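You operate a simulated robot arm through the tools that you are given. There is no shell and no other tool. Be economical: measure what you need, move in short steps, check, and stop when the job is done.

You are at the controls of a simulated robot arm. One attempt, no reset.

JOB
Put things in order on the top of the tiled table. At the end: the orange clip from the top of the tiled table stands on top of the black can (marked "SEALS"); the grey foam block from the top of the tiled table stands on top of the teal pad; the white pad stands on top of the brown empty core; the yellow tube stands where the grey foam block stood; whatever was shut is shut again. Leave all else as you found it, and nothing knocked over.

Only the result counts: the job must be done as asked and must still hold three seconds after the hand-in. Knocking over, shifting, dropping, spilling or breaking anything else fails it. Lids that push on must go on centred and level and be pressed home; caps that screw on are set level and turned clockwise until they are tight.

ROBOT AND FRAMES
A 6-joint arm with a two-finger parallel gripper, fixed in place. Base frame: the origin is at the foot of the arm, x ahead of it, y to its left, z up; the work surface is at about z = 0.8. Units: m, rad, N and s.
With the tool pointing down near the work surface it reaches from about 0.26 to 0.68 m from the base axis. Its first joint turns from -1.152 to 1.152 rad. Payload 2.9 kg.
The TCP is the grasp point between the finger pads, 0.03 m short of the fingertips. In the tool frame z runs along the fingers and y along their closing line. Largest opening 0.11 m; finger width 0.02, thickness 0.01; the body of the gripper, 0.048 by 0.112 m, starts 0.055 m behind the TCP.
Orientation is that of the tool frame in the base frame, as a unit quaternion [x, y, z, w]. With the fingers straight down and closing along the base's y, the tool's x points along the base's -x, its y along +y and its z along -z.

CONTROLS
- The arm moves only by the tool arm_command. Its argument "steps" is a list of rows, each a list of 6 numbers: the shift along the tool's x, y, z in units of 300 mm (1.0 is 300 mm), then the turn, a rotation vector about the tool's x, y, z in units of 45 degrees (1.0 is 45 degrees). In form: [[tx, ty, tz, wx, wy, wz], ...]. A call has 1 to 10 rows; each row is the pose to reach, as a shift and turn from the pose commanded when the call began, along the tool's axes at that moment. "grip" is the finger opening in m, from 0 to 0.11, set as the call begins (left out, the last holds). A call with a number of a shift or a turn outside -1 to 1 is refused whole. A row lasts 0.2 s, in which the tool goes at most 0.05 m and 0.15 rad; a call with a longer step from one row to the next is refused whole, and so is a gripper value outside its range. A pose out of reach is approached as far as the arm can. The call stops where the force on the tool passes 40 N (or 10 N more than at its start, if that is more) or the arm is blocked; 0.2 s more then pass. The fingers move at their own pace (about 0.108 m/s each) and stop on an object; they squeeze with about 40 N. The grip force told is the motor's: it shows also when the fingers shut on nothing. Time passes only in rows, and 0.2 s behind the last, so rows that repeat a pose let the fingers close. The reply holds the time, the measured pose of the TCP, the force on the tool along the base axes, the opening and the grip force, in the units named above and with some noise.
- Cameras (640 x 400 px; columns grow to the right, rows downward): "scene" is fixed at [0.0838, 0.4419, 1.3677]; the picture's right is [-0.72, -0.70, 0.00], its down [-0.46, 0.47, -0.76] and it looks along [0.53, -0.54, -0.65] (base axes); focal length 273 px, centre (320, 200). "wrist" rides on the gripper at [-0.036, 0, -0.057] in the tool frame; the picture's right is [0.00, -1.00, 0.00], its down [0.97, 0.00, -0.24] and it looks along [0.24, 0.00, 0.97] (tool axes); focal length 218 px, centre (320, 200). There is no depth. A picture from a camera that has moved, and an enlarged one, comes with that camera's place and axes in the base frame and with its lens. The place of the scene camera against the robot may be out by one fixed shift of up to 0.012 m in any direction.
- capture(camera): a new picture of that camera. No time passes.
- enlarge(camera, box): a new picture of the part [left, top, right, bottom] of that camera's present view, enlarged. No time passes.
- sign_off(): hands the job in; it is judged then, once.

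Work in short steps. Places have to be worked out from the pictures, the camera data and where the tool is seen: move nearer, look again, correct. Check each grasp and each placing, and mend what went wrong. You have 120 turns and 64 pictures in all, those below and enlarged ones among them. Open the gripper and draw the arm clear of the work before you hand the job in, unless the task says otherwise.

The tools are called after "Request:" as name(argument=value, ...) on one line, values as JSON. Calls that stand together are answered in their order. arm_command: Moves the arm, as the interface text tells. Its arguments: {"type":"object","properties":{"steps":{"type":"array","items":{"type":"array","items":{"type":"number"}}},"grip":{"type":"number"}},"required":["steps"]} The other tools are called the same way: capture (camera) takes a picture; enlarge (camera, box) takes an enlarged picture of a part of a camera's view; sign_off () hands the job in.

At the start:

```text
time: 0.0
eef_pos: [0.4658, -0.112, 1.0591]
orientation: [0.001, 1.0, 0.0, 0.001]
wrist_force: [0.1, -1.0, -0.3]
width: 0.1099
gripper_force: 0.0
```

scene: 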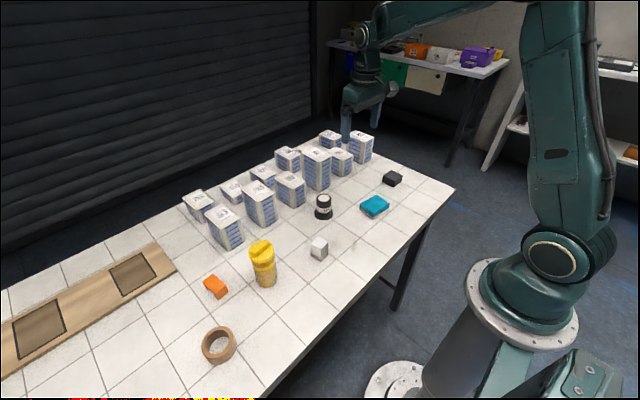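
wrist: 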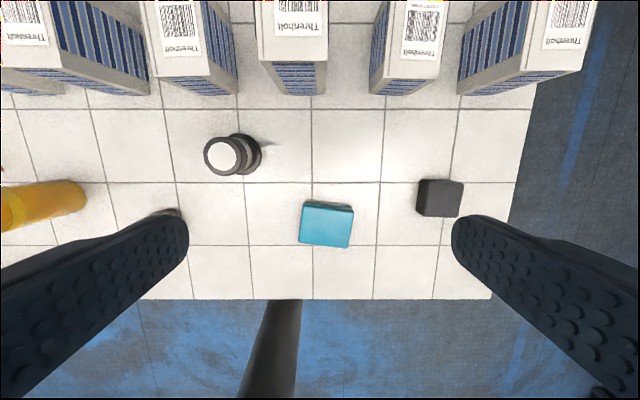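

I'll enlarge the scene to identify the objects.

Request:
enlarge(camera="scene", box=[180, 220, 340, 370])

Request:
enlarge(camera="scene", box=[290, 150, 430, 270])

Request:
enlarge(camera="scene", box=[170, 110, 390, 260])

```text
2.67 times, centred on (260, 295) of scene
camera zoom: at [0.0838, 0.4419, 1.3677], right [-0.72, -0.7, 0.0], down [-0.46, 0.47, -0.76], along [0.53, -0.54, -0.65], focal length 728 px, centre (480, -53)
```

zoom: 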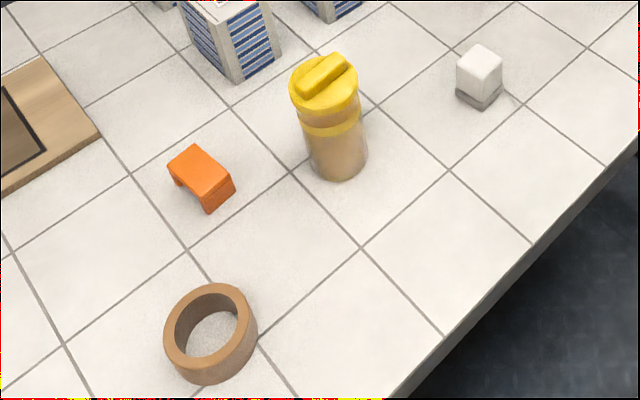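

```text
3.33 times, centred on (360, 210) of scene
camera zoom: at [0.0838, 0.4419, 1.3677], right [-0.72, -0.7, 0.0], down [-0.46, 0.47, -0.76], along [0.53, -0.54, -0.65], focal length 910 px, centre (187, 167)
```

zoom: 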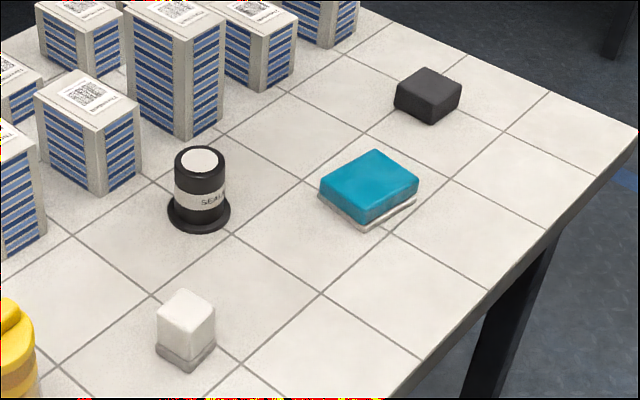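

```text
2.67 times, centred on (280, 185) of scene
camera zoom: at [0.0838, 0.4419, 1.3677], right [-0.72, -0.7, 0.0], down [-0.46, 0.47, -0.76], along [0.53, -0.54, -0.65], focal length 728 px, centre (427, 240)
```

zoom: 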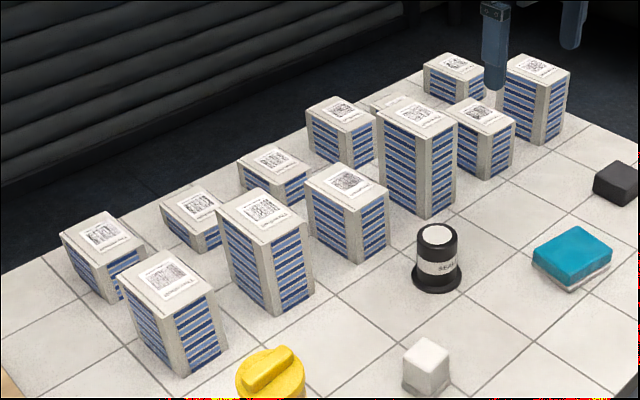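

Something white sits on a grey block, and the teal pad seems to have a white layer under it. I'll move the wrist camera over the white/grey stack for a closer look.

Request:
arm_command(steps=[[0.037, 0.141, 0.027, 0, 0, 0], [0.075, 0.283, 0.053, 0, 0, 0], [0.112, 0.424, 0.08, 0, 0, 0], [0.15, 0.566, 0.107, 0, 0, 0], [0.187, 0.707, 0.133, 0, 0, 0], [0.187, 0.707, 0.133, 0, 0, 0]])

Request:
capture(camera="wrist")

```text
time: 1.4
eef_pos: [0.4096, 0.1015, 1.0198]
orientation: [-0.001, 1.0, 0.0, 0.0]
wrist_force: [0.5, -0.4, -0.3]
width: 0.1099
gripper_force: 0.1
```

```text
58 pictures are left
camera wrist: at [0.4442, 0.102, 1.0764], right [0.0, -1.0, 0.0], down [-0.97, 0.0, 0.24], along [-0.24, 0.0, -0.97], focal length 218 px, centre (320, 200)
```

wrist: 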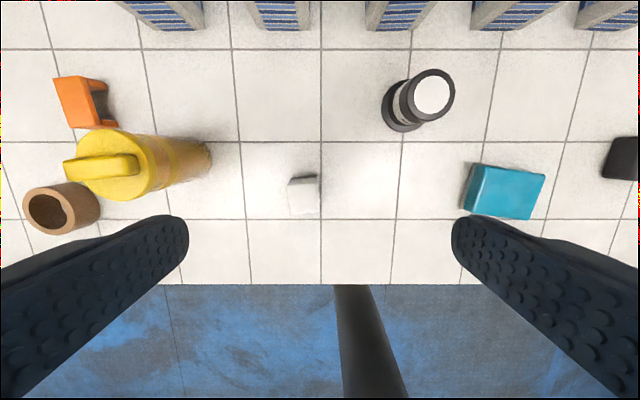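

Request:
enlarge(camera="wrist", box=[260, 150, 360, 240])

Request:
enlarge(camera="scene", box=[295, 225, 345, 265])

Request:
enlarge(camera="scene", box=[345, 160, 415, 225])

```text
4.44 times, centred on (310, 195) of wrist
camera zoom: at [0.4442, 0.102, 1.0764], right [0.0, -1.0, 0.0], down [-0.97, 0.0, 0.24], along [-0.24, 0.0, -0.97], focal length 970 px, centre (364, 222)
```

zoom: 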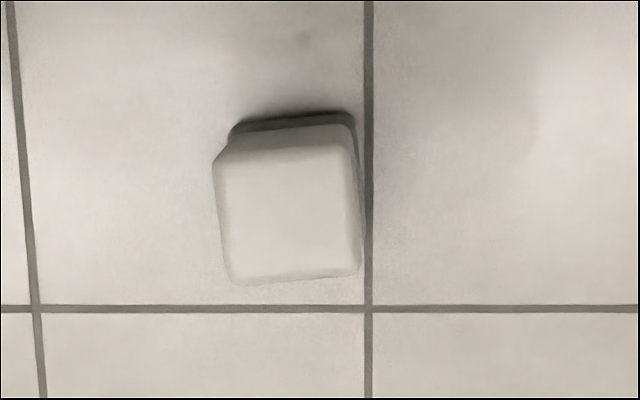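

```text
10.00 times, centred on (320, 245) of scene
camera zoom: at [0.0838, 0.442, 1.3677], right [-0.72, -0.7, 0.0], down [-0.46, 0.47, -0.76], along [0.53, -0.54, -0.65], focal length 2729 px, centre (320, -250)
```

zoom: 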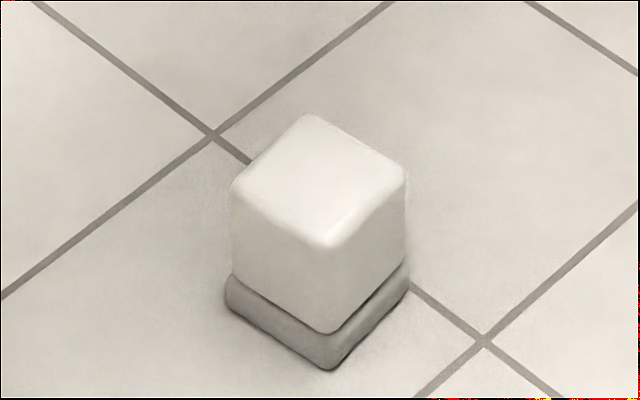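

```text
6.15 times, centred on (380, 192) of scene
camera zoom: at [0.0838, 0.442, 1.3677], right [-0.72, -0.7, 0.0], down [-0.46, 0.47, -0.76], along [0.53, -0.54, -0.65], focal length 1680 px, centre (-49, 246)
```

zoom: 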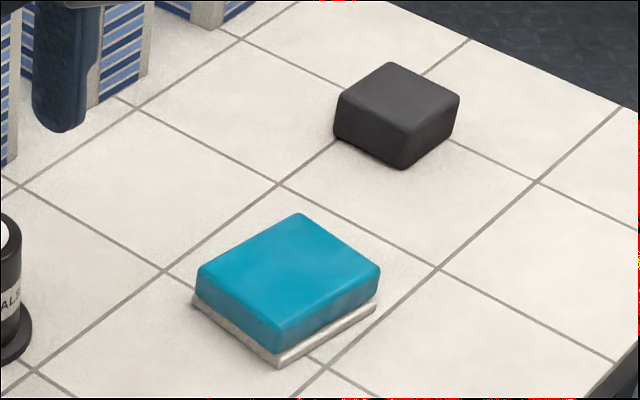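

Ambiguous layers; I need close views. I'll look over the core/clip region first, to measure the core's hole.

Request:
arm_command(steps=[[0.02, 0.14, 0.02, 0, 0, 0], [0.04, 0.28, 0.04, 0, 0, 0], [0.06, 0.42, 0.06, 0, 0, 0], [0.08, 0.55, 0.06, 0, 0, 0], [0.08, 0.55, 0.06, 0, 0, 0]])

Request:
capture(camera="wrist")

Request:
enlarge(camera="scene", box=[195, 315, 245, 370])

```text
time: 2.6
eef_pos: [0.3838, 0.2665, 1.0023]
orientation: [0.001, 1.0, 0.0, 0.0]
wrist_force: [0.0, 1.0, 0.7]
width: 0.1101
gripper_force: 0.0
```

```text
54 pictures are left
camera wrist: at [0.4184, 0.2666, 1.0582], right [0.0, -1.0, 0.0], down [-0.97, 0.0, 0.24], along [-0.24, 0.0, -0.97], focal length 218 px, centre (320, 200)
```

wrist: 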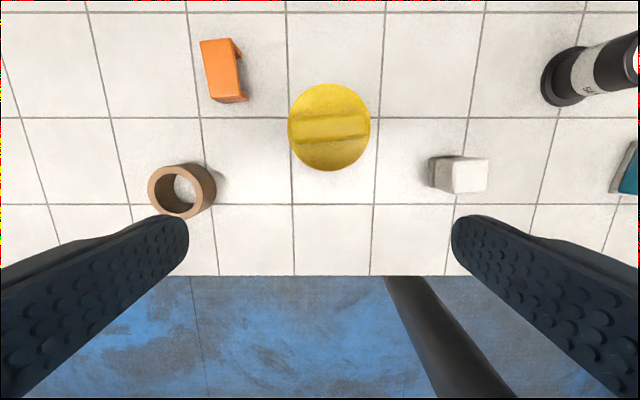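

```text
7.27 times, centred on (220, 342) of scene
camera zoom: at [0.0838, 0.442, 1.3677], right [-0.72, -0.7, 0.0], down [-0.46, 0.47, -0.76], along [0.53, -0.54, -0.65], focal length 1985 px, centre (1047, -836)
```

zoom: 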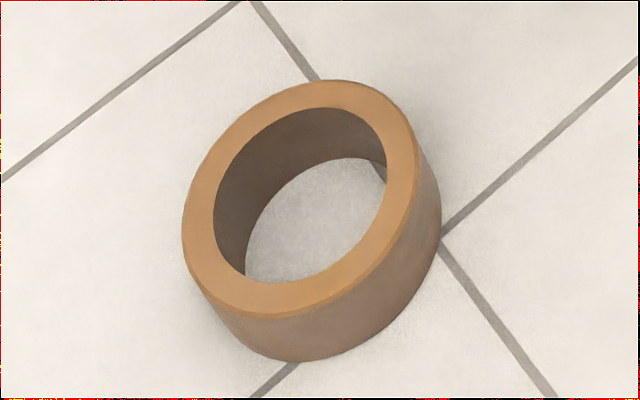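

Core: outer ≈64 mm, hole ≈45 mm. Now I'll check the background furniture for look-alikes that help name the things.

Request:
enlarge(camera="scene", box=[320, 20, 520, 120])

Request:
enlarge(camera="scene", box=[560, 30, 640, 170])

Request:
enlarge(camera="wrist", box=[420, 140, 500, 200])

```text
3.20 times, centred on (420, 70) of scene
camera zoom: at [0.0838, 0.442, 1.3677], right [-0.72, -0.7, 0.0], down [-0.46, 0.47, -0.76], along [0.53, -0.54, -0.65], focal length 873 px, centre (0, 616)
```

zoom: 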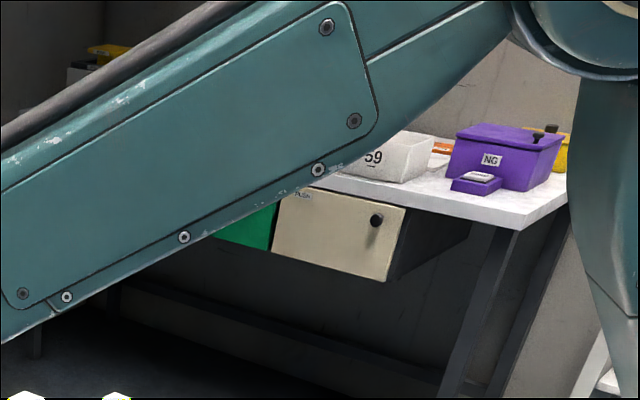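

```text
2.86 times, centred on (600, 100) of scene
camera zoom: at [0.0838, 0.442, 1.3677], right [-0.72, -0.7, 0.0], down [-0.46, 0.47, -0.76], along [0.53, -0.54, -0.65], focal length 780 px, centre (-480, 486)
```

zoom: 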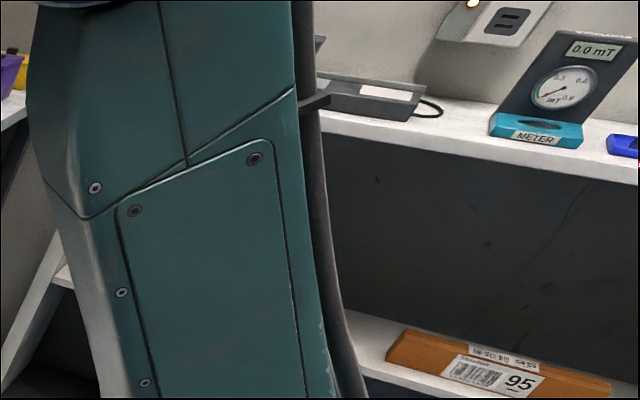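

```text
6.67 times, centred on (460, 170) of wrist
camera zoom: at [0.4184, 0.2666, 1.0582], right [0.0, -1.0, 0.0], down [-0.97, 0.0, 0.24], along [-0.24, 0.0, -0.97], focal length 1455 px, centre (-613, 400)
```

zoom: 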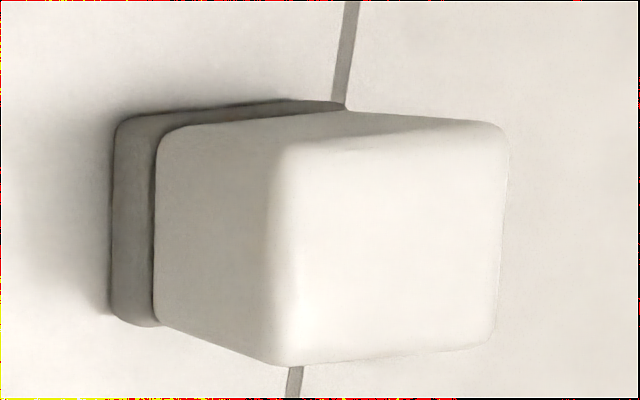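

I'll check the wooden board, the yellow container and the black can at high zoom for lids or hidden contents.

Request:
enlarge(camera="scene", box=[0, 230, 190, 370])

Request:
enlarge(camera="scene", box=[235, 230, 295, 295])

Request:
enlarge(camera="scene", box=[303, 185, 345, 225])

```text
2.86 times, centred on (95, 300) of scene
camera zoom: at [0.0838, 0.442, 1.3677], right [-0.72, -0.7, 0.0], down [-0.46, 0.47, -0.76], along [0.53, -0.54, -0.65], focal length 780 px, centre (963, -86)
```

zoom: 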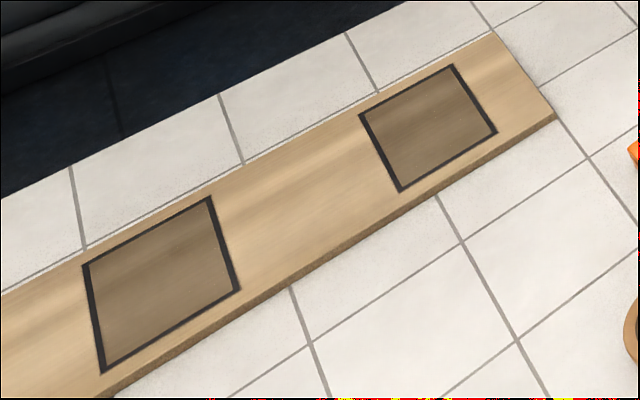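

```text
6.15 times, centred on (265, 262) of scene
camera zoom: at [0.0838, 0.442, 1.3677], right [-0.72, -0.7, 0.0], down [-0.46, 0.47, -0.76], along [0.53, -0.54, -0.65], focal length 1680 px, centre (658, -185)
```

zoom: 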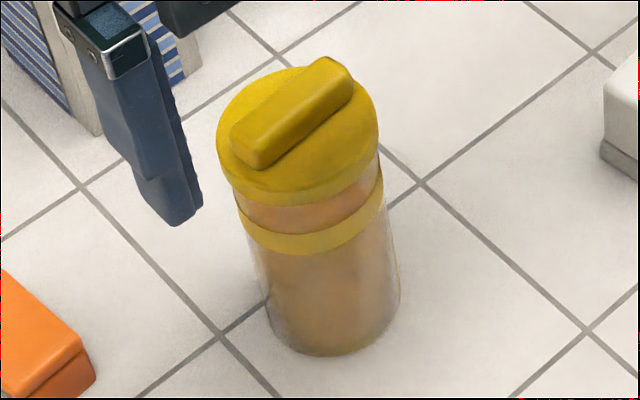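

```text
10.00 times, centred on (324, 205) of scene
camera zoom: at [0.0838, 0.442, 1.3677], right [-0.72, -0.7, 0.0], down [-0.46, 0.47, -0.76], along [0.53, -0.54, -0.65], focal length 2729 px, centre (280, 150)
```

zoom: 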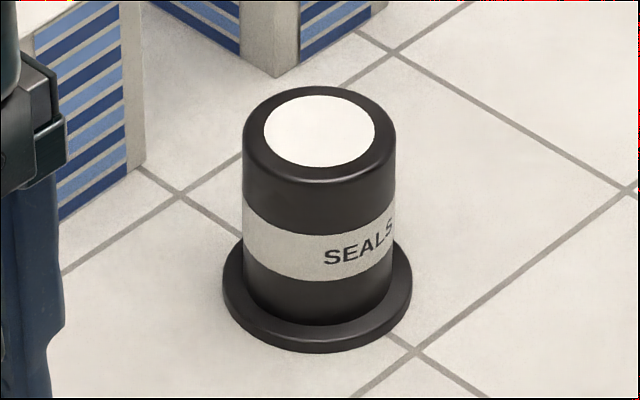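

The tube is a clear body with a yellow cap (keep upright). I'll go to the teal pad for a low, close view of its layers.

Request:
arm_command(steps=[[-0.02, -0.16, 0, 0, 0, 0], [-0.03, -0.32, 0, 0, 0, 0], [-0.04, -0.48, 0, 0, 0, 0], [-0.05, -0.64, 0, 0, 0, 0], [-0.05, -0.8, 0, 0, 0, 0], [-0.05, -0.95, 0, 0, 0, 0]])

Request:
arm_command(steps=[[-0.02, -0.12, 0.09, 0, 0, 0], [-0.02, -0.24, 0.18, 0, 0, 0], [-0.02, -0.33, 0.27, 0, 0, 0], [-0.02, -0.33, 0.27, 0, 0, 0]])

Request:
capture(camera="wrist")

```text
time: 4.0
eef_pos: [0.4005, -0.0182, 1.0007]
orientation: [-0.001, 1.0, 0.0, 0.0]
wrist_force: [-0.1, 0.4, -0.2]
width: 0.11
gripper_force: 0.1
```

```text
time: 5.0
eef_pos: [0.4068, -0.1198, 0.9229]
orientation: [-0.001, 1.0, -0.001, 0.0]
wrist_force: [-0.3, -0.6, -0.1]
width: 0.1101
gripper_force: 0.0
```

```text
46 pictures are left
camera wrist: at [0.4419, -0.1186, 0.9791], right [0.0, -1.0, 0.0], down [-0.97, 0.0, 0.24], along [-0.24, 0.0, -0.97], focal length 218 px, centre (320, 200)
```

wrist: 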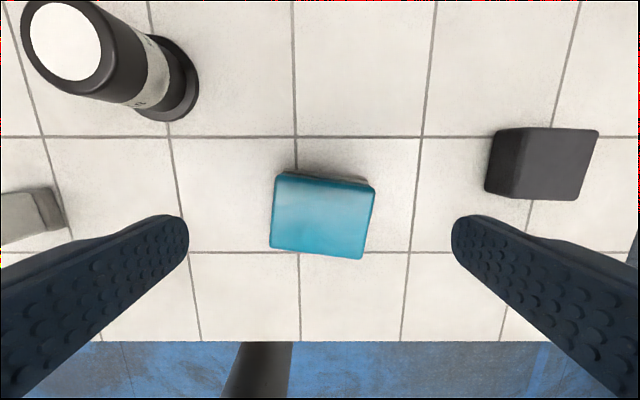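

Teal pad at about (0.393, −0.119), 70×54 mm, turned 7.5°. I'll grip just its upper layer and lift a little to see whether the white layer is a separate pad.

Request:
arm_command(steps=[[0.0477, 0, 0, 0, 0, 0.167], [0.0477, 0, 0.13, 0, 0, 0.167], [0.0477, 0, 0.22, 0, 0, 0.167], [0.0477, 0, 0.26, 0, 0, 0.167], [0.0477, 0, 0.26, 0, 0, 0.167]])

Request:
enlarge(camera="scene", box=[330, 160, 420, 230])

Request:
capture(camera="wrist")

```text
time: 6.2
eef_pos: [0.3933, -0.1174, 0.8424]
orientation: [0.066, 0.998, 0.001, 0.001]
wrist_force: [0.3, -0.2, -0.7]
width: 0.1099
gripper_force: 0.1
```

```text
5.71 times, centred on (375, 195) of scene
camera zoom: at [0.0838, 0.4419, 1.3677], right [-0.72, -0.7, 0.0], down [-0.46, 0.47, -0.76], along [0.53, -0.54, -0.65], focal length 1560 px, centre (6, 229)
```

zoom: 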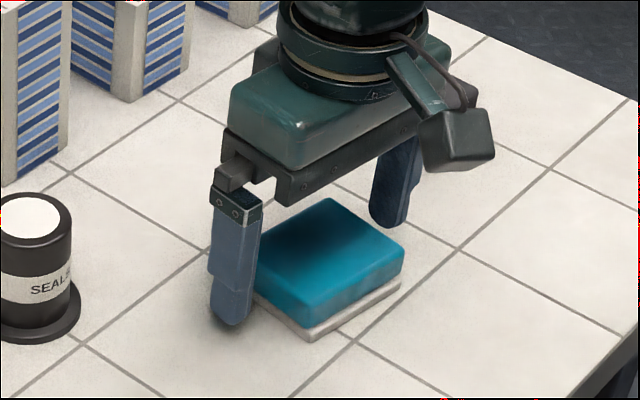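

```text
44 pictures are left
camera wrist: at [0.4279, -0.1216, 0.899], right [-0.13, -0.99, 0.0], down [-0.96, 0.13, 0.24], along [-0.24, 0.03, -0.97], focal length 218 px, centre (320, 200)
```

wrist: 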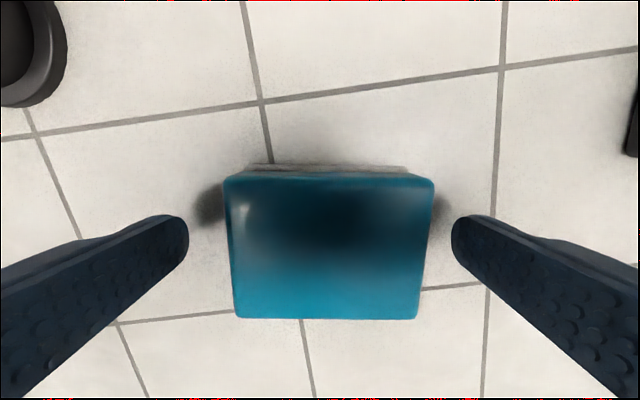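

Aligned; I'll shift 2.5 mm toward −y to centre, and close gently on the teal layer.

Request:
arm_command(steps=[[0, -0.009, 0, 0, 0, 0], [0, -0.009, 0, 0, 0, 0]])

Request:
arm_command(grip=0.04, steps=[[0, 0, 0, 0, 0, 0], [0, 0, 0, 0, 0, 0], [0, 0, 0, 0, 0, 0]])

Request:
arm_command(steps=[[0, 0, -0.025, 0, 0, 0], [0, 0, -0.05, 0, 0, 0], [0, 0, -0.05, 0, 0, 0]])

Request:
enlarge(camera="scene", box=[330, 160, 420, 230])

```text
time: 6.8
eef_pos: [0.3913, -0.1215, 0.8421]
orientation: [0.066, 0.998, -0.001, 0.001]
wrist_force: [0.2, -0.2, 0.7]
width: 0.1103
gripper_force: 0.1
```

```text
time: 7.6
eef_pos: [0.3927, -0.1212, 0.8419]
orientation: [0.066, 0.998, 0.0, 0.0]
wrist_force: [-0.3, 0.4, 0.1]
width: 0.0728
gripper_force: 40.0
```

```text
time: 8.4
eef_pos: [0.3919, -0.1216, 0.8573]
orientation: [0.065, 0.998, 0.001, 0.001]
wrist_force: [-0.1, 0.7, -0.4]
width: 0.0731
gripper_force: 40.0
```

```text
5.71 times, centred on (375, 195) of scene
camera zoom: at [0.0838, 0.4419, 1.3677], right [-0.72, -0.7, 0.0], down [-0.46, 0.47, -0.76], along [0.53, -0.54, -0.65], focal length 1560 px, centre (6, 229)
```

zoom: 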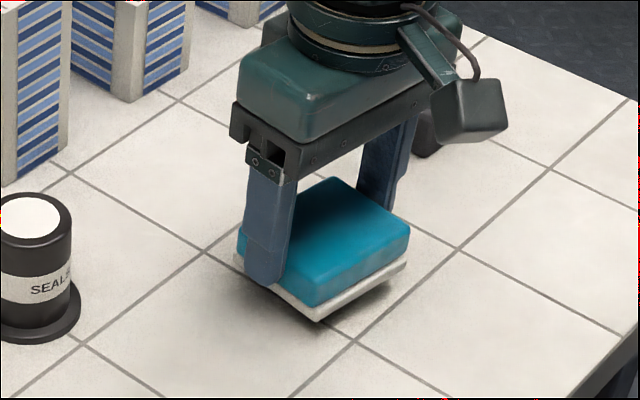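

Teal and white layer rise as one piece, so the teal pad is a two-layer sponge; likewise the white block with the grey base is the white pad, and the dark-grey block is the foam block. I set the teal pad back where it was and release.

Request:
arm_command(steps=[[0, 0, 0.025, 0, 0, 0], [0, 0, 0.048, 0, 0, 0], [0, 0, 0.0503, 0, 0, 0], [0, 0, 0.0503, 0, 0, 0]])

Request:
arm_command(grip=0.11, steps=[[0, 0, 0, 0, 0, 0], [0, 0, 0, 0, 0, 0]])

Request:
arm_command(steps=[[0, 0, -0.12, 0, 0, 0], [0, 0, -0.24, 0, 0, -0.08], [0, 0, -0.3, 0, 0, -0.167], [0, 0, -0.3, 0, 0, -0.167]])

Request:
capture(camera="wrist")

```text
time: 9.4
eef_pos: [0.3936, -0.1212, 0.842]
orientation: [0.066, 0.998, 0.0, 0.0]
wrist_force: [1.4, -0.1, -0.1]
width: 0.073
gripper_force: 39.6
```

```text
time: 10.0
eef_pos: [0.3936, -0.1208, 0.8417]
orientation: [0.065, 0.998, 0.0, -0.001]
wrist_force: [-1.0, -0.6, -0.6]
width: 0.1099
gripper_force: 0.1
```

```text
time: 11.0
eef_pos: [0.3935, -0.1214, 0.9326]
orientation: [-0.001, 1.0, 0.0, 0.001]
wrist_force: [0.5, 0.0, -0.3]
width: 0.11
gripper_force: 0.0
```

```text
42 pictures are left
camera wrist: at [0.4284, -0.1205, 0.9896], right [0.0, -1.0, 0.0], down [-0.97, 0.0, 0.24], along [-0.24, 0.0, -0.97], focal length 218 px, centre (320, 200)
```

wrist: 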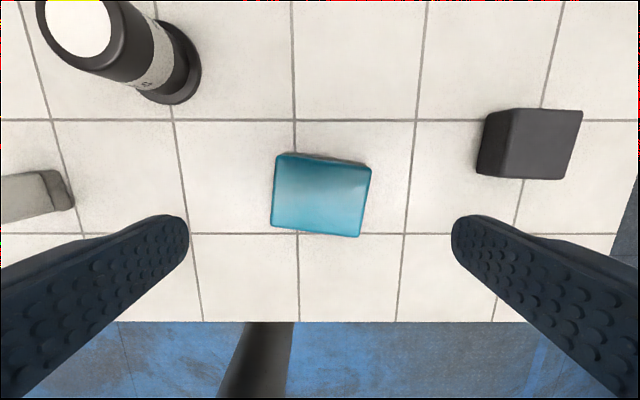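

Teal pad is back in place. Now over to the dark grey foam block to measure it precisely.

Request:
arm_command(steps=[[-0.04, -0.15, 0, 0, 0, 0], [-0.08, -0.3, 0, 0, 0, 0], [-0.13, -0.45, 0, 0, 0, 0], [-0.14, -0.52, 0, 0, 0, 0], [-0.14, -0.52, 0, 0, 0, 0]])

Request:
capture(camera="wrist")

```text
time: 12.2
eef_pos: [0.4344, -0.2789, 0.9321]
orientation: [-0.001, 1.0, -0.001, -0.001]
wrist_force: [0.2, 0.3, -0.1]
width: 0.1101
gripper_force: 0.2
```

```text
41 pictures are left
camera wrist: at [0.4698, -0.2781, 0.9878], right [0.0, -1.0, 0.0], down [-0.97, 0.0, 0.24], along [-0.24, 0.0, -0.97], focal length 218 px, centre (320, 200)
```

wrist: 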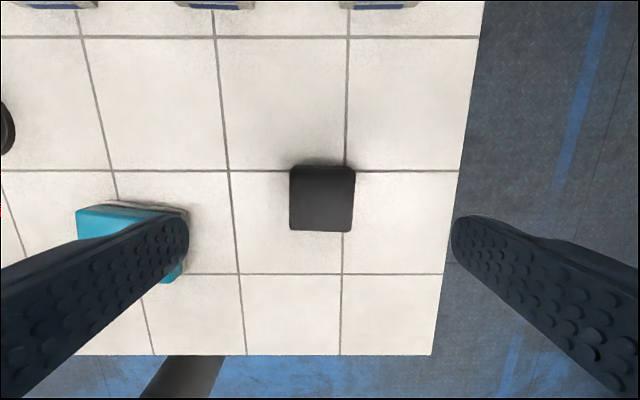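

Foam block centre ≈ (0.4316, −0.2796), square ≈47 mm, aligned with the axes. I descend and grip it.

Request:
arm_command(steps=[[0.009, -0.003, 0.12, 0, 0, 0], [0.009, -0.003, 0.22, 0, 0, 0], [0.009, -0.003, 0.29, 0, 0, 0], [0.009, -0.003, 0.305, 0, 0, 0], [0.009, -0.003, 0.305, 0, 0, 0]])

Request:
capture(camera="wrist")

Request:
enlarge(camera="scene", box=[340, 140, 440, 220])

```text
time: 13.4
eef_pos: [0.4315, -0.2776, 0.8395]
orientation: [0.0, 1.0, 0.0, 0.0]
wrist_force: [0.0, 0.8, -0.1]
width: 0.1098
gripper_force: 0.0
```

```text
40 pictures are left
camera wrist: at [0.4657, -0.2772, 0.8975], right [0.0, -1.0, 0.0], down [-0.97, 0.0, 0.24], along [-0.24, 0.0, -0.97], focal length 218 px, centre (320, 200)
```

wrist: 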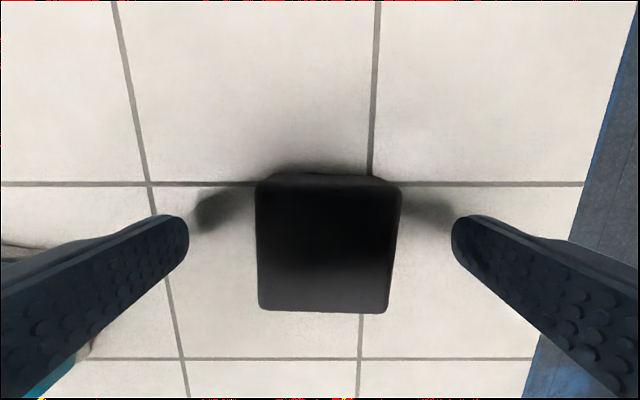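

```text
5.00 times, centred on (390, 180) of scene
camera zoom: at [0.0838, 0.4419, 1.3677], right [-0.72, -0.7, 0.0], down [-0.46, 0.47, -0.76], along [0.53, -0.54, -0.65], focal length 1365 px, centre (-30, 300)
```

zoom: 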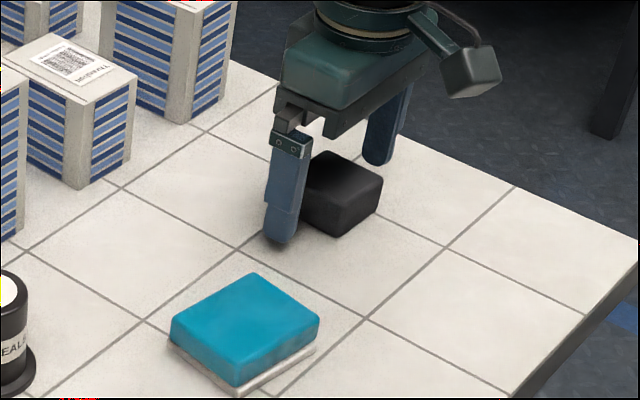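

Centred between fingers. Close and lift.

Request:
arm_command(grip=0.03, steps=[[0, -0.005, 0, 0, 0, 0], [0, -0.005, 0, 0, 0, 0], [0, -0.005, 0, 0, 0, 0], [0, -0.005, 0, 0, 0, 0]])

Request:
arm_command(steps=[[0, 0, -0.08, 0, 0, 0], [0, 0, -0.2, 0, 0, 0], [0, 0, -0.2, 0, 0, 0]])

Request:
enlarge(camera="scene", box=[340, 140, 440, 220])

```text
time: 14.4
eef_pos: [0.4315, -0.2802, 0.841]
orientation: [0.0, 1.0, 0.0, 0.001]
wrist_force: [0.4, -0.2, 1.0]
width: 0.0485
gripper_force: 40.2
```

```text
time: 15.2
eef_pos: [0.4314, -0.2798, 0.9013]
orientation: [-0.001, 1.0, 0.0, 0.0]
wrist_force: [-0.6, 0.5, -0.2]
width: 0.0485
gripper_force: 39.7
```

```text
5.00 times, centred on (390, 180) of scene
camera zoom: at [0.0838, 0.4419, 1.3677], right [-0.72, -0.7, 0.0], down [-0.46, 0.47, -0.76], along [0.53, -0.54, -0.65], focal length 1365 px, centre (-30, 300)
```

zoom: 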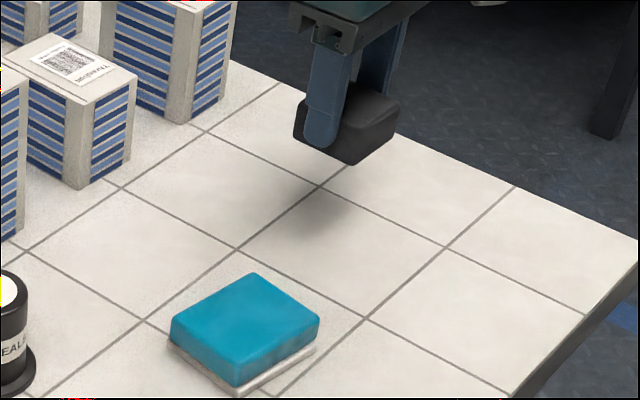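

Held. Carry it over the teal pad (0.3925, −0.1205), turn 7.5° to align.

Request:
arm_command(steps=[[0.035, 0.14, 0, 0, 0, 0], [0.07, 0.28, 0, 0, 0, 0], [0.105, 0.42, 0, 0, 0, 0.08], [0.13, 0.531, 0, 0, 0, 0.167], [0.13, 0.531, 0.06, 0, 0, 0.167], [0.13, 0.531, 0.09, 0, 0, 0.167], [0.13, 0.531, 0.09, 0, 0, 0.167]])

Request:
enlarge(camera="scene", box=[330, 150, 430, 230])

```text
time: 16.8
eef_pos: [0.3919, -0.1193, 0.8744]
orientation: [0.066, 0.998, 0.0, 0.0]
wrist_force: [0.3, -0.2, 0.2]
width: 0.0485
gripper_force: 40.6
```

```text
5.00 times, centred on (380, 190) of scene
camera zoom: at [0.0838, 0.4419, 1.3677], right [-0.72, -0.7, 0.0], down [-0.46, 0.47, -0.76], along [0.53, -0.54, -0.65], focal length 1365 px, centre (20, 250)
```

zoom: 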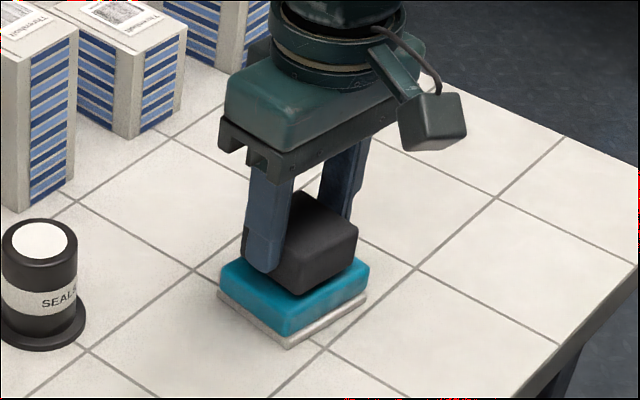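

Nearly down; I lower in 2 mm steps watching the force.

Request:
arm_command(steps=[[0, 0, 0.007, 0, 0, 0], [0, 0, 0.007, 0, 0, 0]])

Request:
arm_command(steps=[[0, 0, 0.007, 0, 0, 0], [0, 0, 0.007, 0, 0, 0]])

Request:
arm_command(steps=[[0, 0, 0.006, 0, 0, 0], [0, 0, 0.006, 0, 0, 0]])

```text
time: 17.4
eef_pos: [0.3925, -0.1198, 0.8713]
orientation: [0.065, 0.998, 0.0, 0.0]
wrist_force: [0.0, -0.1, 0.3]
width: 0.0483
gripper_force: 40.3
```

```text
time: 18.0
eef_pos: [0.3922, -0.1191, 0.8691]
orientation: [0.066, 0.998, 0.0, 0.0]
wrist_force: [-0.9, 0.1, -0.2]
width: 0.0483
gripper_force: 40.4
```

```text
time: 18.6
eef_pos: [0.3921, -0.119, 0.868]
orientation: [0.065, 0.998, 0.0, 0.001]
wrist_force: [-3.6, 0.1, 17.3]
width: 0.0482
gripper_force: 40.0
```

Contact (17 N) at TCP z 0.868. Release and rise.

Request:
arm_command(steps=[[0, 0, -0.003, 0, 0, 0], [0, 0, -0.003, 0, 0, 0]])

Request:
arm_command(grip=0.08, steps=[[0, 0, 0, 0, 0, 0], [0, 0, 0, 0, 0, 0]])

Request:
arm_command(steps=[[0, 0, -0.15, 0, 0, 0], [0, 0, -0.3, 0, 0, -0.08], [0, 0, -0.4, 0, 0, -0.167], [0, 0, -0.4, 0, 0, -0.167]])

Request:
capture(camera="wrist")

```text
time: 19.2
eef_pos: [0.3929, -0.1198, 0.8687]
orientation: [0.066, 0.998, -0.001, 0.0]
wrist_force: [-0.4, -0.2, 8.0]
width: 0.0483
gripper_force: 40.1
```

```text
time: 19.8
eef_pos: [0.3933, -0.1208, 0.8682]
orientation: [0.065, 0.998, 0.0, 0.0]
wrist_force: [-0.1, 0.3, 0.4]
width: 0.08
gripper_force: 0.1
```

```text
time: 20.8
eef_pos: [0.3914, -0.1207, 0.9896]
orientation: [0.0, 1.0, 0.0, 0.0]
wrist_force: [0.4, 0.4, 0.0]
width: 0.0802
gripper_force: 0.0
```

```text
36 pictures are left
camera wrist: at [0.4268, -0.1196, 1.0456], right [0.0, -1.0, 0.0], down [-0.97, 0.0, 0.24], along [-0.24, 0.0, -0.97], focal length 218 px, centre (320, 200)
```

wrist: 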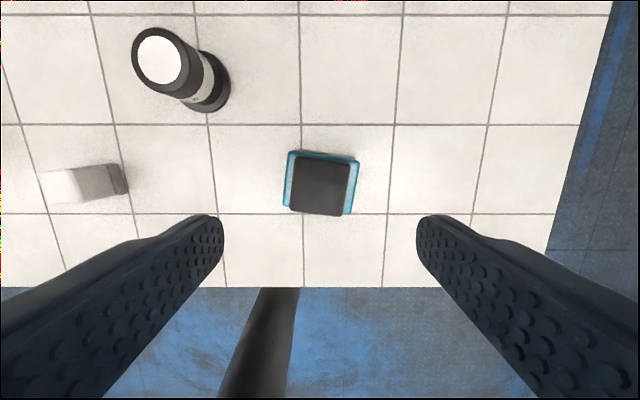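

Foam block sits well on the teal pad. Now go to the yellow tube and look from above.

Request:
arm_command(grip=0.11, steps=[[0, 0.1, -0.1, 0, 0, 0], [0, 0.24, -0.15, 0, 0, 0], [0, 0.4, -0.18, 0, 0, 0], [0, 0.56, -0.2, 0, 0, 0], [0, 0.72, -0.2, 0, 0, 0], [0, 0.88, -0.2, 0, 0, 0], [0, 0.96, -0.2, 0, 0, 0]])

Request:
arm_command(steps=[[-0.05, 0.14, 0, 0, 0, 0], [-0.1, 0.28, 0, 0, 0, 0], [-0.1, 0.28, 0, 0, 0, 0]])

Request:
capture(camera="wrist")

```text
time: 22.4
eef_pos: [0.3933, 0.1657, 1.047]
orientation: [-0.001, 1.0, 0.001, 0.0]
wrist_force: [0.2, -0.1, 0.0]
width: 0.11
gripper_force: 0.1
```

```text
time: 23.2
eef_pos: [0.4241, 0.2503, 1.05]
orientation: [-0.001, 1.0, 0.0, 0.0]
wrist_force: [0.5, 0.5, -0.7]
width: 0.1101
gripper_force: 0.0
```

```text
35 pictures are left
camera wrist: at [0.4591, 0.2514, 1.106], right [0.0, -1.0, 0.0], down [-0.97, 0.0, 0.24], along [-0.24, 0.0, -0.97], focal length 218 px, centre (320, 200)
```

wrist: 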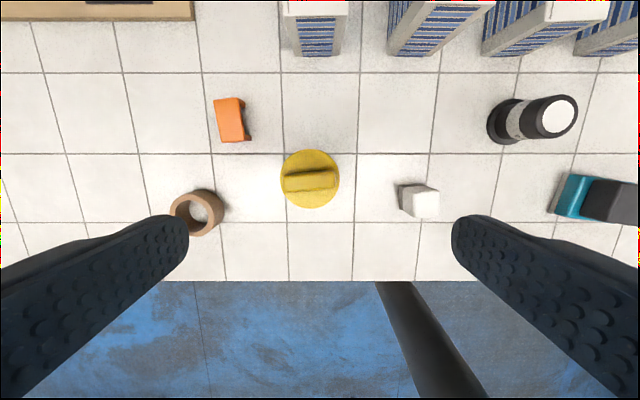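

Tube centre ≈ (0.4295, 0.2607), cap ≈54 mm. I move above it and check centring.

Request:
arm_command(steps=[[-0.02, 0.035, 0.1, 0, 0, 0], [-0.02, 0.035, 0.2, 0, 0, 0], [-0.02, 0.035, 0.26, 0, 0, 0], [-0.02, 0.035, 0.26, 0, 0, 0]])

Request:
capture(camera="wrist")

Request:
enlarge(camera="scene", box=[210, 210, 310, 300])

```text
time: 24.2
eef_pos: [0.4279, 0.2621, 0.972]
orientation: [0.0, 1.0, -0.001, 0.0]
wrist_force: [0.6, 0.4, -0.8]
width: 0.11
gripper_force: 0.1
```

```text
34 pictures are left
camera wrist: at [0.4641, 0.2618, 1.0279], right [0.0, -1.0, 0.0], down [-0.97, 0.0, 0.24], along [-0.24, 0.0, -0.97], focal length 218 px, centre (320, 200)
```

wrist: 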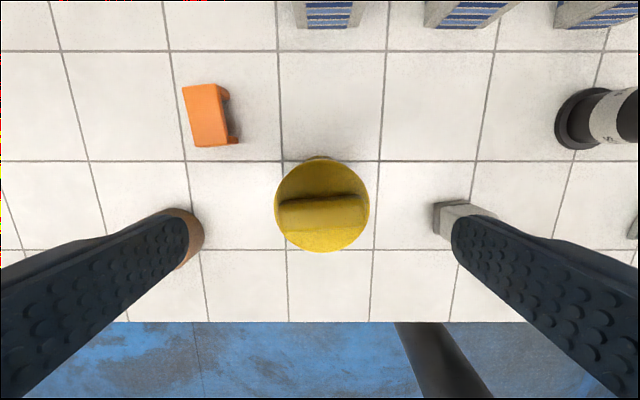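

```text
4.44 times, centred on (260, 255) of scene
camera zoom: at [0.0838, 0.4419, 1.3677], right [-0.72, -0.7, 0.0], down [-0.46, 0.47, -0.76], along [0.53, -0.54, -0.65], focal length 1213 px, centre (587, -44)
```

zoom: 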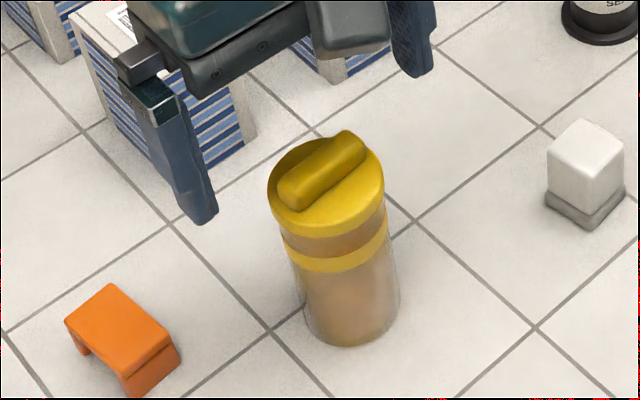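

Centred at (0.4294, 0.2606). Descend with the pads beside the cap/upper body, leaving the handle clear.

Request:
arm_command(steps=[[-0.004, -0.004, 0.12, 0, 0, 0], [-0.004, -0.004, 0.24, 0, 0, 0], [-0.004, -0.004, 0.31, 0, 0, 0], [-0.004, -0.004, 0.333, 0, 0, 0], [-0.004, -0.004, 0.333, 0, 0, 0]])

Request:
enlarge(camera="scene", box=[210, 210, 310, 300])

```text
time: 25.4
eef_pos: [0.4306, 0.2597, 0.8712]
orientation: [0.001, 1.0, 0.0, -0.001]
wrist_force: [0.4, 0.6, -0.4]
width: 0.1098
gripper_force: 0.0
```

```text
4.44 times, centred on (260, 255) of scene
camera zoom: at [0.0838, 0.4419, 1.3677], right [-0.72, -0.7, 0.0], down [-0.46, 0.47, -0.76], along [0.53, -0.54, -0.65], focal length 1213 px, centre (587, -44)
```

zoom: 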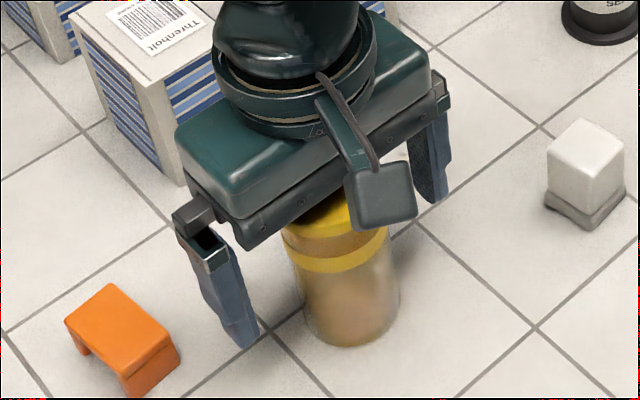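

Close on the tube.

Request:
arm_command(grip=0.045, steps=[[0, 0, 0, 0, 0, 0], [0, 0, 0, 0, 0, 0], [0, 0, 0, 0, 0, 0]])

Request:
arm_command(steps=[[0, 0, -0.01, 0, 0, 0], [0, 0, -0.01, 0, 0, 0], [0, 0, -0.01, 0, 0, 0]])

Request:
enlarge(camera="scene", box=[230, 220, 300, 300])

```text
time: 26.2
eef_pos: [0.4309, 0.2598, 0.8703]
orientation: [0.0, 1.0, 0.0, 0.0]
wrist_force: [1.1, -0.4, -0.6]
width: 0.0518
gripper_force: 39.4
```

```text
time: 27.0
eef_pos: [0.429, 0.261, 0.8739]
orientation: [-0.001, 1.0, 0.0, 0.0]
wrist_force: [0.0, 0.2, -0.2]
width: 0.0516
gripper_force: 40.3
```

```text
5.00 times, centred on (265, 260) of scene
camera zoom: at [0.0838, 0.4419, 1.3677], right [-0.72, -0.7, 0.0], down [-0.46, 0.47, -0.76], along [0.53, -0.54, -0.65], focal length 1365 px, centre (595, -100)
```

zoom: 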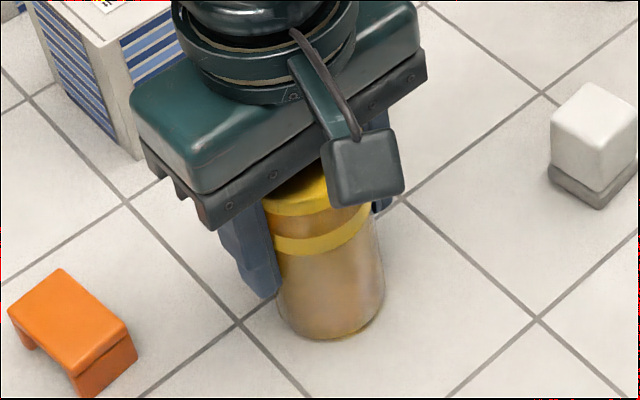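

Grip at 51.7 mm. Lift 1 cm more and see whether body and cap rise together.

Request:
arm_command(steps=[[0, 0, -0.03, 0, 0, 0], [0, 0, -0.04, 0, 0, 0], [0, 0, -0.04, 0, 0, 0]])

Request:
enlarge(camera="scene", box=[230, 220, 300, 300])

```text
time: 27.8
eef_pos: [0.4293, 0.2603, 0.8869]
orientation: [0.0, 1.0, 0.0, -0.001]
wrist_force: [0.1, -0.3, -0.5]
width: 0.0516
gripper_force: 39.8
```

```text
5.00 times, centred on (265, 260) of scene
camera zoom: at [0.0838, 0.4419, 1.3677], right [-0.72, -0.7, 0.0], down [-0.46, 0.47, -0.76], along [0.53, -0.54, -0.65], focal length 1365 px, centre (595, -100)
```

zoom: 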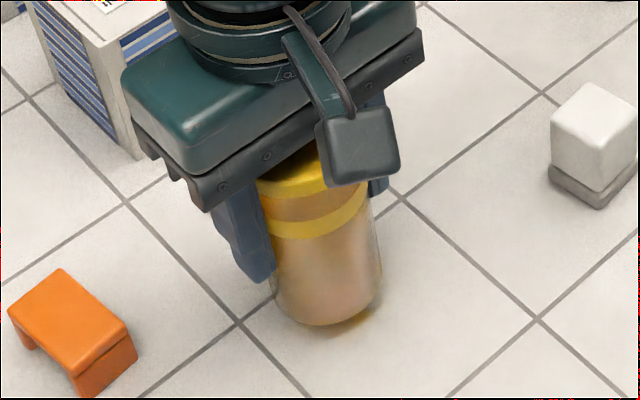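

Tube and cap rise as one. Raise it and carry it across at height.

Request:
arm_command(steps=[[0, 0, -0.13, 0, 0, 0], [0, 0, -0.26, 0, 0, 0], [0, -0.08, -0.35, 0, 0, 0], [0, -0.2, -0.35, 0, 0, 0], [0, -0.34, -0.35, 0, 0, 0], [0, -0.48, -0.35, 0, 0, 0], [0, -0.62, -0.35, 0, 0, 0], [0, -0.76, -0.35, 0, 0, 0], [0, -0.9, -0.35, 0, 0, 0], [0, -0.9, -0.35, 0, 0, 0]])

Request:
arm_command(steps=[[-0.002, -0.14, 0, 0, 0, 0], [-0.004, -0.28, 0, 0, 0, 0], [-0.006, -0.42, 0, 0, 0, 0], [-0.008, -0.56, 0, 0, 0, 0], [-0.008, -0.7, 0, 0, 0, 0], [-0.008, -0.82, 0, 0, 0, 0], [-0.008, -0.9, 0, 0, 0, 0], [-0.008, -0.9, 0, 0, 0, 0]])

Request:
capture(camera="scene")

```text
time: 30.0
eef_pos: [0.4296, -0.0098, 0.9905]
orientation: [0.0, 1.0, 0.0, 0.0]
wrist_force: [-0.5, 0.3, 1.0]
width: 0.0517
gripper_force: 40.5
```

```text
time: 31.8
eef_pos: [0.4328, -0.2809, 0.9901]
orientation: [0.0, 1.0, 0.0, -0.001]
wrist_force: [0.0, -0.2, 0.0]
width: 0.0516
gripper_force: 40.1
```

```text
29 pictures are left
```

scene: 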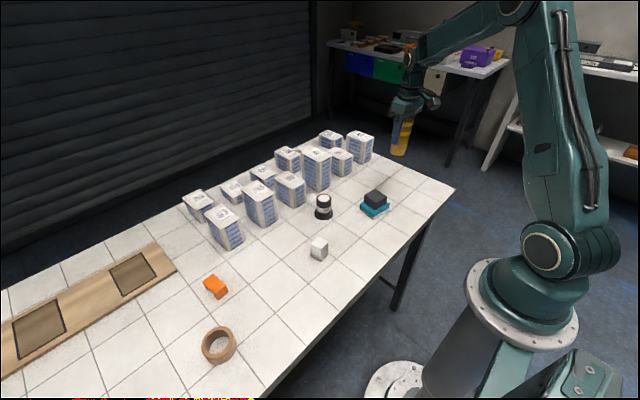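

Over the vacated spot. Lower to just above the table.

Request:
arm_command(steps=[[0.002, 0.002, 0.1, 0, 0, 0], [0.002, 0.002, 0.2, 0, 0, 0], [0.002, 0.002, 0.3, 0, 0, 0], [0.002, 0.002, 0.36, 0, 0, 0], [0.002, 0.002, 0.385, 0, 0, 0], [0.002, 0.002, 0.385, 0, 0, 0]])

Request:
arm_command(steps=[[0, 0, 0.006, 0, 0, 0], [0, 0, 0.006, 0, 0, 0]])

Request:
arm_command(steps=[[0, 0, 0.005, 0, 0, 0], [0, 0, 0.005, 0, 0, 0]])

```text
time: 33.2
eef_pos: [0.4314, -0.2799, 0.8747]
orientation: [0.0, 1.0, 0.001, 0.0]
wrist_force: [0.0, 0.2, 0.3]
width: 0.0514
gripper_force: 40.1
```

```text
time: 33.8
eef_pos: [0.4325, -0.2787, 0.8735]
orientation: [0.0, 1.0, -0.001, 0.001]
wrist_force: [-0.7, 0.2, 0.2]
width: 0.0512
gripper_force: 39.8
```

```text
time: 34.4
eef_pos: [0.4313, -0.2774, 0.8729]
orientation: [0.0, 1.0, 0.0, 0.001]
wrist_force: [-0.4, 0.3, -0.2]
width: 0.0515
gripper_force: 39.7
```

Request:
arm_command(steps=[[0, 0, 0.005, 0, 0, 0], [0, 0, 0.005, 0, 0, 0]])

Request:
arm_command(steps=[[0, 0, 0.004, 0, 0, 0], [0, 0, 0.004, 0, 0, 0]])

```text
time: 35.0
eef_pos: [0.4316, -0.2787, 0.8711]
orientation: [0.001, 1.0, 0.001, 0.0]
wrist_force: [-0.9, 1.6, 4.3]
width: 0.0517
gripper_force: 40.0
```

```text
time: 35.6
eef_pos: [0.432, -0.2788, 0.8709]
orientation: [0.0, 1.0, -0.001, 0.0]
wrist_force: [-1.9, 3.2, 17.9]
width: 0.0513
gripper_force: 39.6
```

Contact on the table (18 N). Release and rise straight up.

Request:
arm_command(steps=[[0, 0, -0.003, 0, 0, 0], [0, 0, -0.003, 0, 0, 0]])

Request:
arm_command(grip=0.11, steps=[[0, 0, 0, 0, 0, 0], [0, 0, 0, 0, 0, 0], [0, 0, 0, 0, 0, 0]])

Request:
arm_command(steps=[[0, 0, -0.12, 0, 0, 0], [0, 0, -0.25, 0, 0, 0], [0, 0, -0.4, 0, 0, 0], [0, 0, -0.55, 0, 0, 0], [0, 0, -0.55, 0, 0, 0]])

Request:
capture(camera="wrist")

Request:
enlarge(camera="scene", box=[340, 120, 440, 220])

```text
time: 36.2
eef_pos: [0.431, -0.2793, 0.8712]
orientation: [0.0, 1.0, 0.0, 0.001]
wrist_force: [0.0, 2.3, 15.6]
width: 0.0514
gripper_force: 40.3
```

```text
time: 37.0
eef_pos: [0.4317, -0.2787, 0.8698]
orientation: [0.0, 1.0, 0.0, 0.0]
wrist_force: [0.2, -0.5, -0.4]
width: 0.1101
gripper_force: 0.0
```

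```text
time: 38.2
eef_pos: [0.432, -0.2794, 1.0341]
orientation: [0.0, 1.0, 0.0, -0.001]
wrist_force: [0.4, 0.4, 0.1]
width: 0.1099
gripper_force: 0.1
```

```text
28 pictures are left
camera wrist: at [0.4663, -0.2787, 1.091], right [0.0, -1.0, 0.0], down [-0.97, 0.0, 0.24], along [-0.24, 0.0, -0.97], focal length 218 px, centre (320, 200)
```

wrist: 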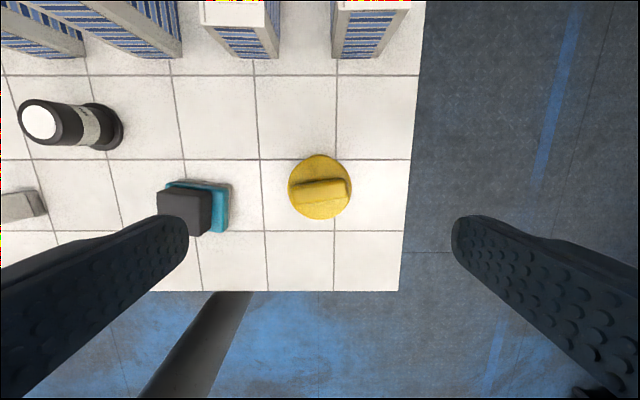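

```text
4.00 times, centred on (390, 170) of scene
camera zoom: at [0.0838, 0.4419, 1.3677], right [-0.72, -0.7, 0.0], down [-0.46, 0.47, -0.76], along [0.53, -0.54, -0.65], focal length 1092 px, centre (40, 320)
```

zoom: 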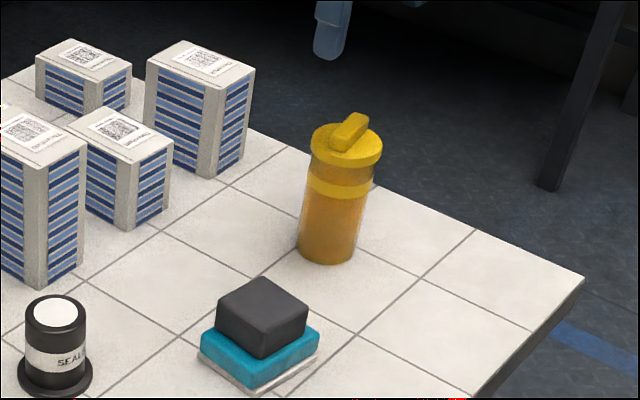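

Tube stands in the foam block's place. Next, look at the black can from above to locate its top.

Request:
arm_command(steps=[[-0.02, 0.15, 0, 0, 0, 0], [-0.04, 0.3, 0, 0, 0, 0], [-0.06, 0.45, 0, 0, 0, 0], [-0.08, 0.6, 0, 0, 0, 0], [-0.1, 0.75, 0, 0, 0, 0], [-0.12, 0.9, 0, 0, 0, 0], [-0.12, 0.92, 0, 0, 0, 0], [-0.12, 0.92, 0, 0, 0, 0]])

Request:
capture(camera="wrist")

```text
time: 40.0
eef_pos: [0.4678, -0.0013, 1.0329]
orientation: [0.0, 1.0, 0.0, 0.0]
wrist_force: [-0.9, -0.1, -0.1]
width: 0.1099
gripper_force: 0.0
```

```text
26 pictures are left
camera wrist: at [0.5022, -0.0008, 1.0897], right [0.0, -1.0, 0.0], down [-0.97, 0.0, 0.24], along [-0.24, 0.0, -0.97], focal length 218 px, centre (320, 200)
```

wrist: 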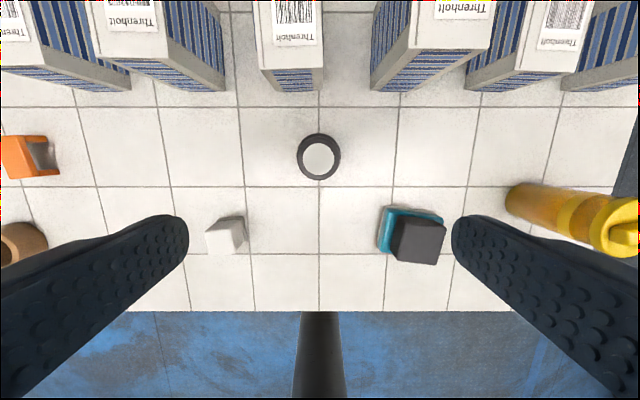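

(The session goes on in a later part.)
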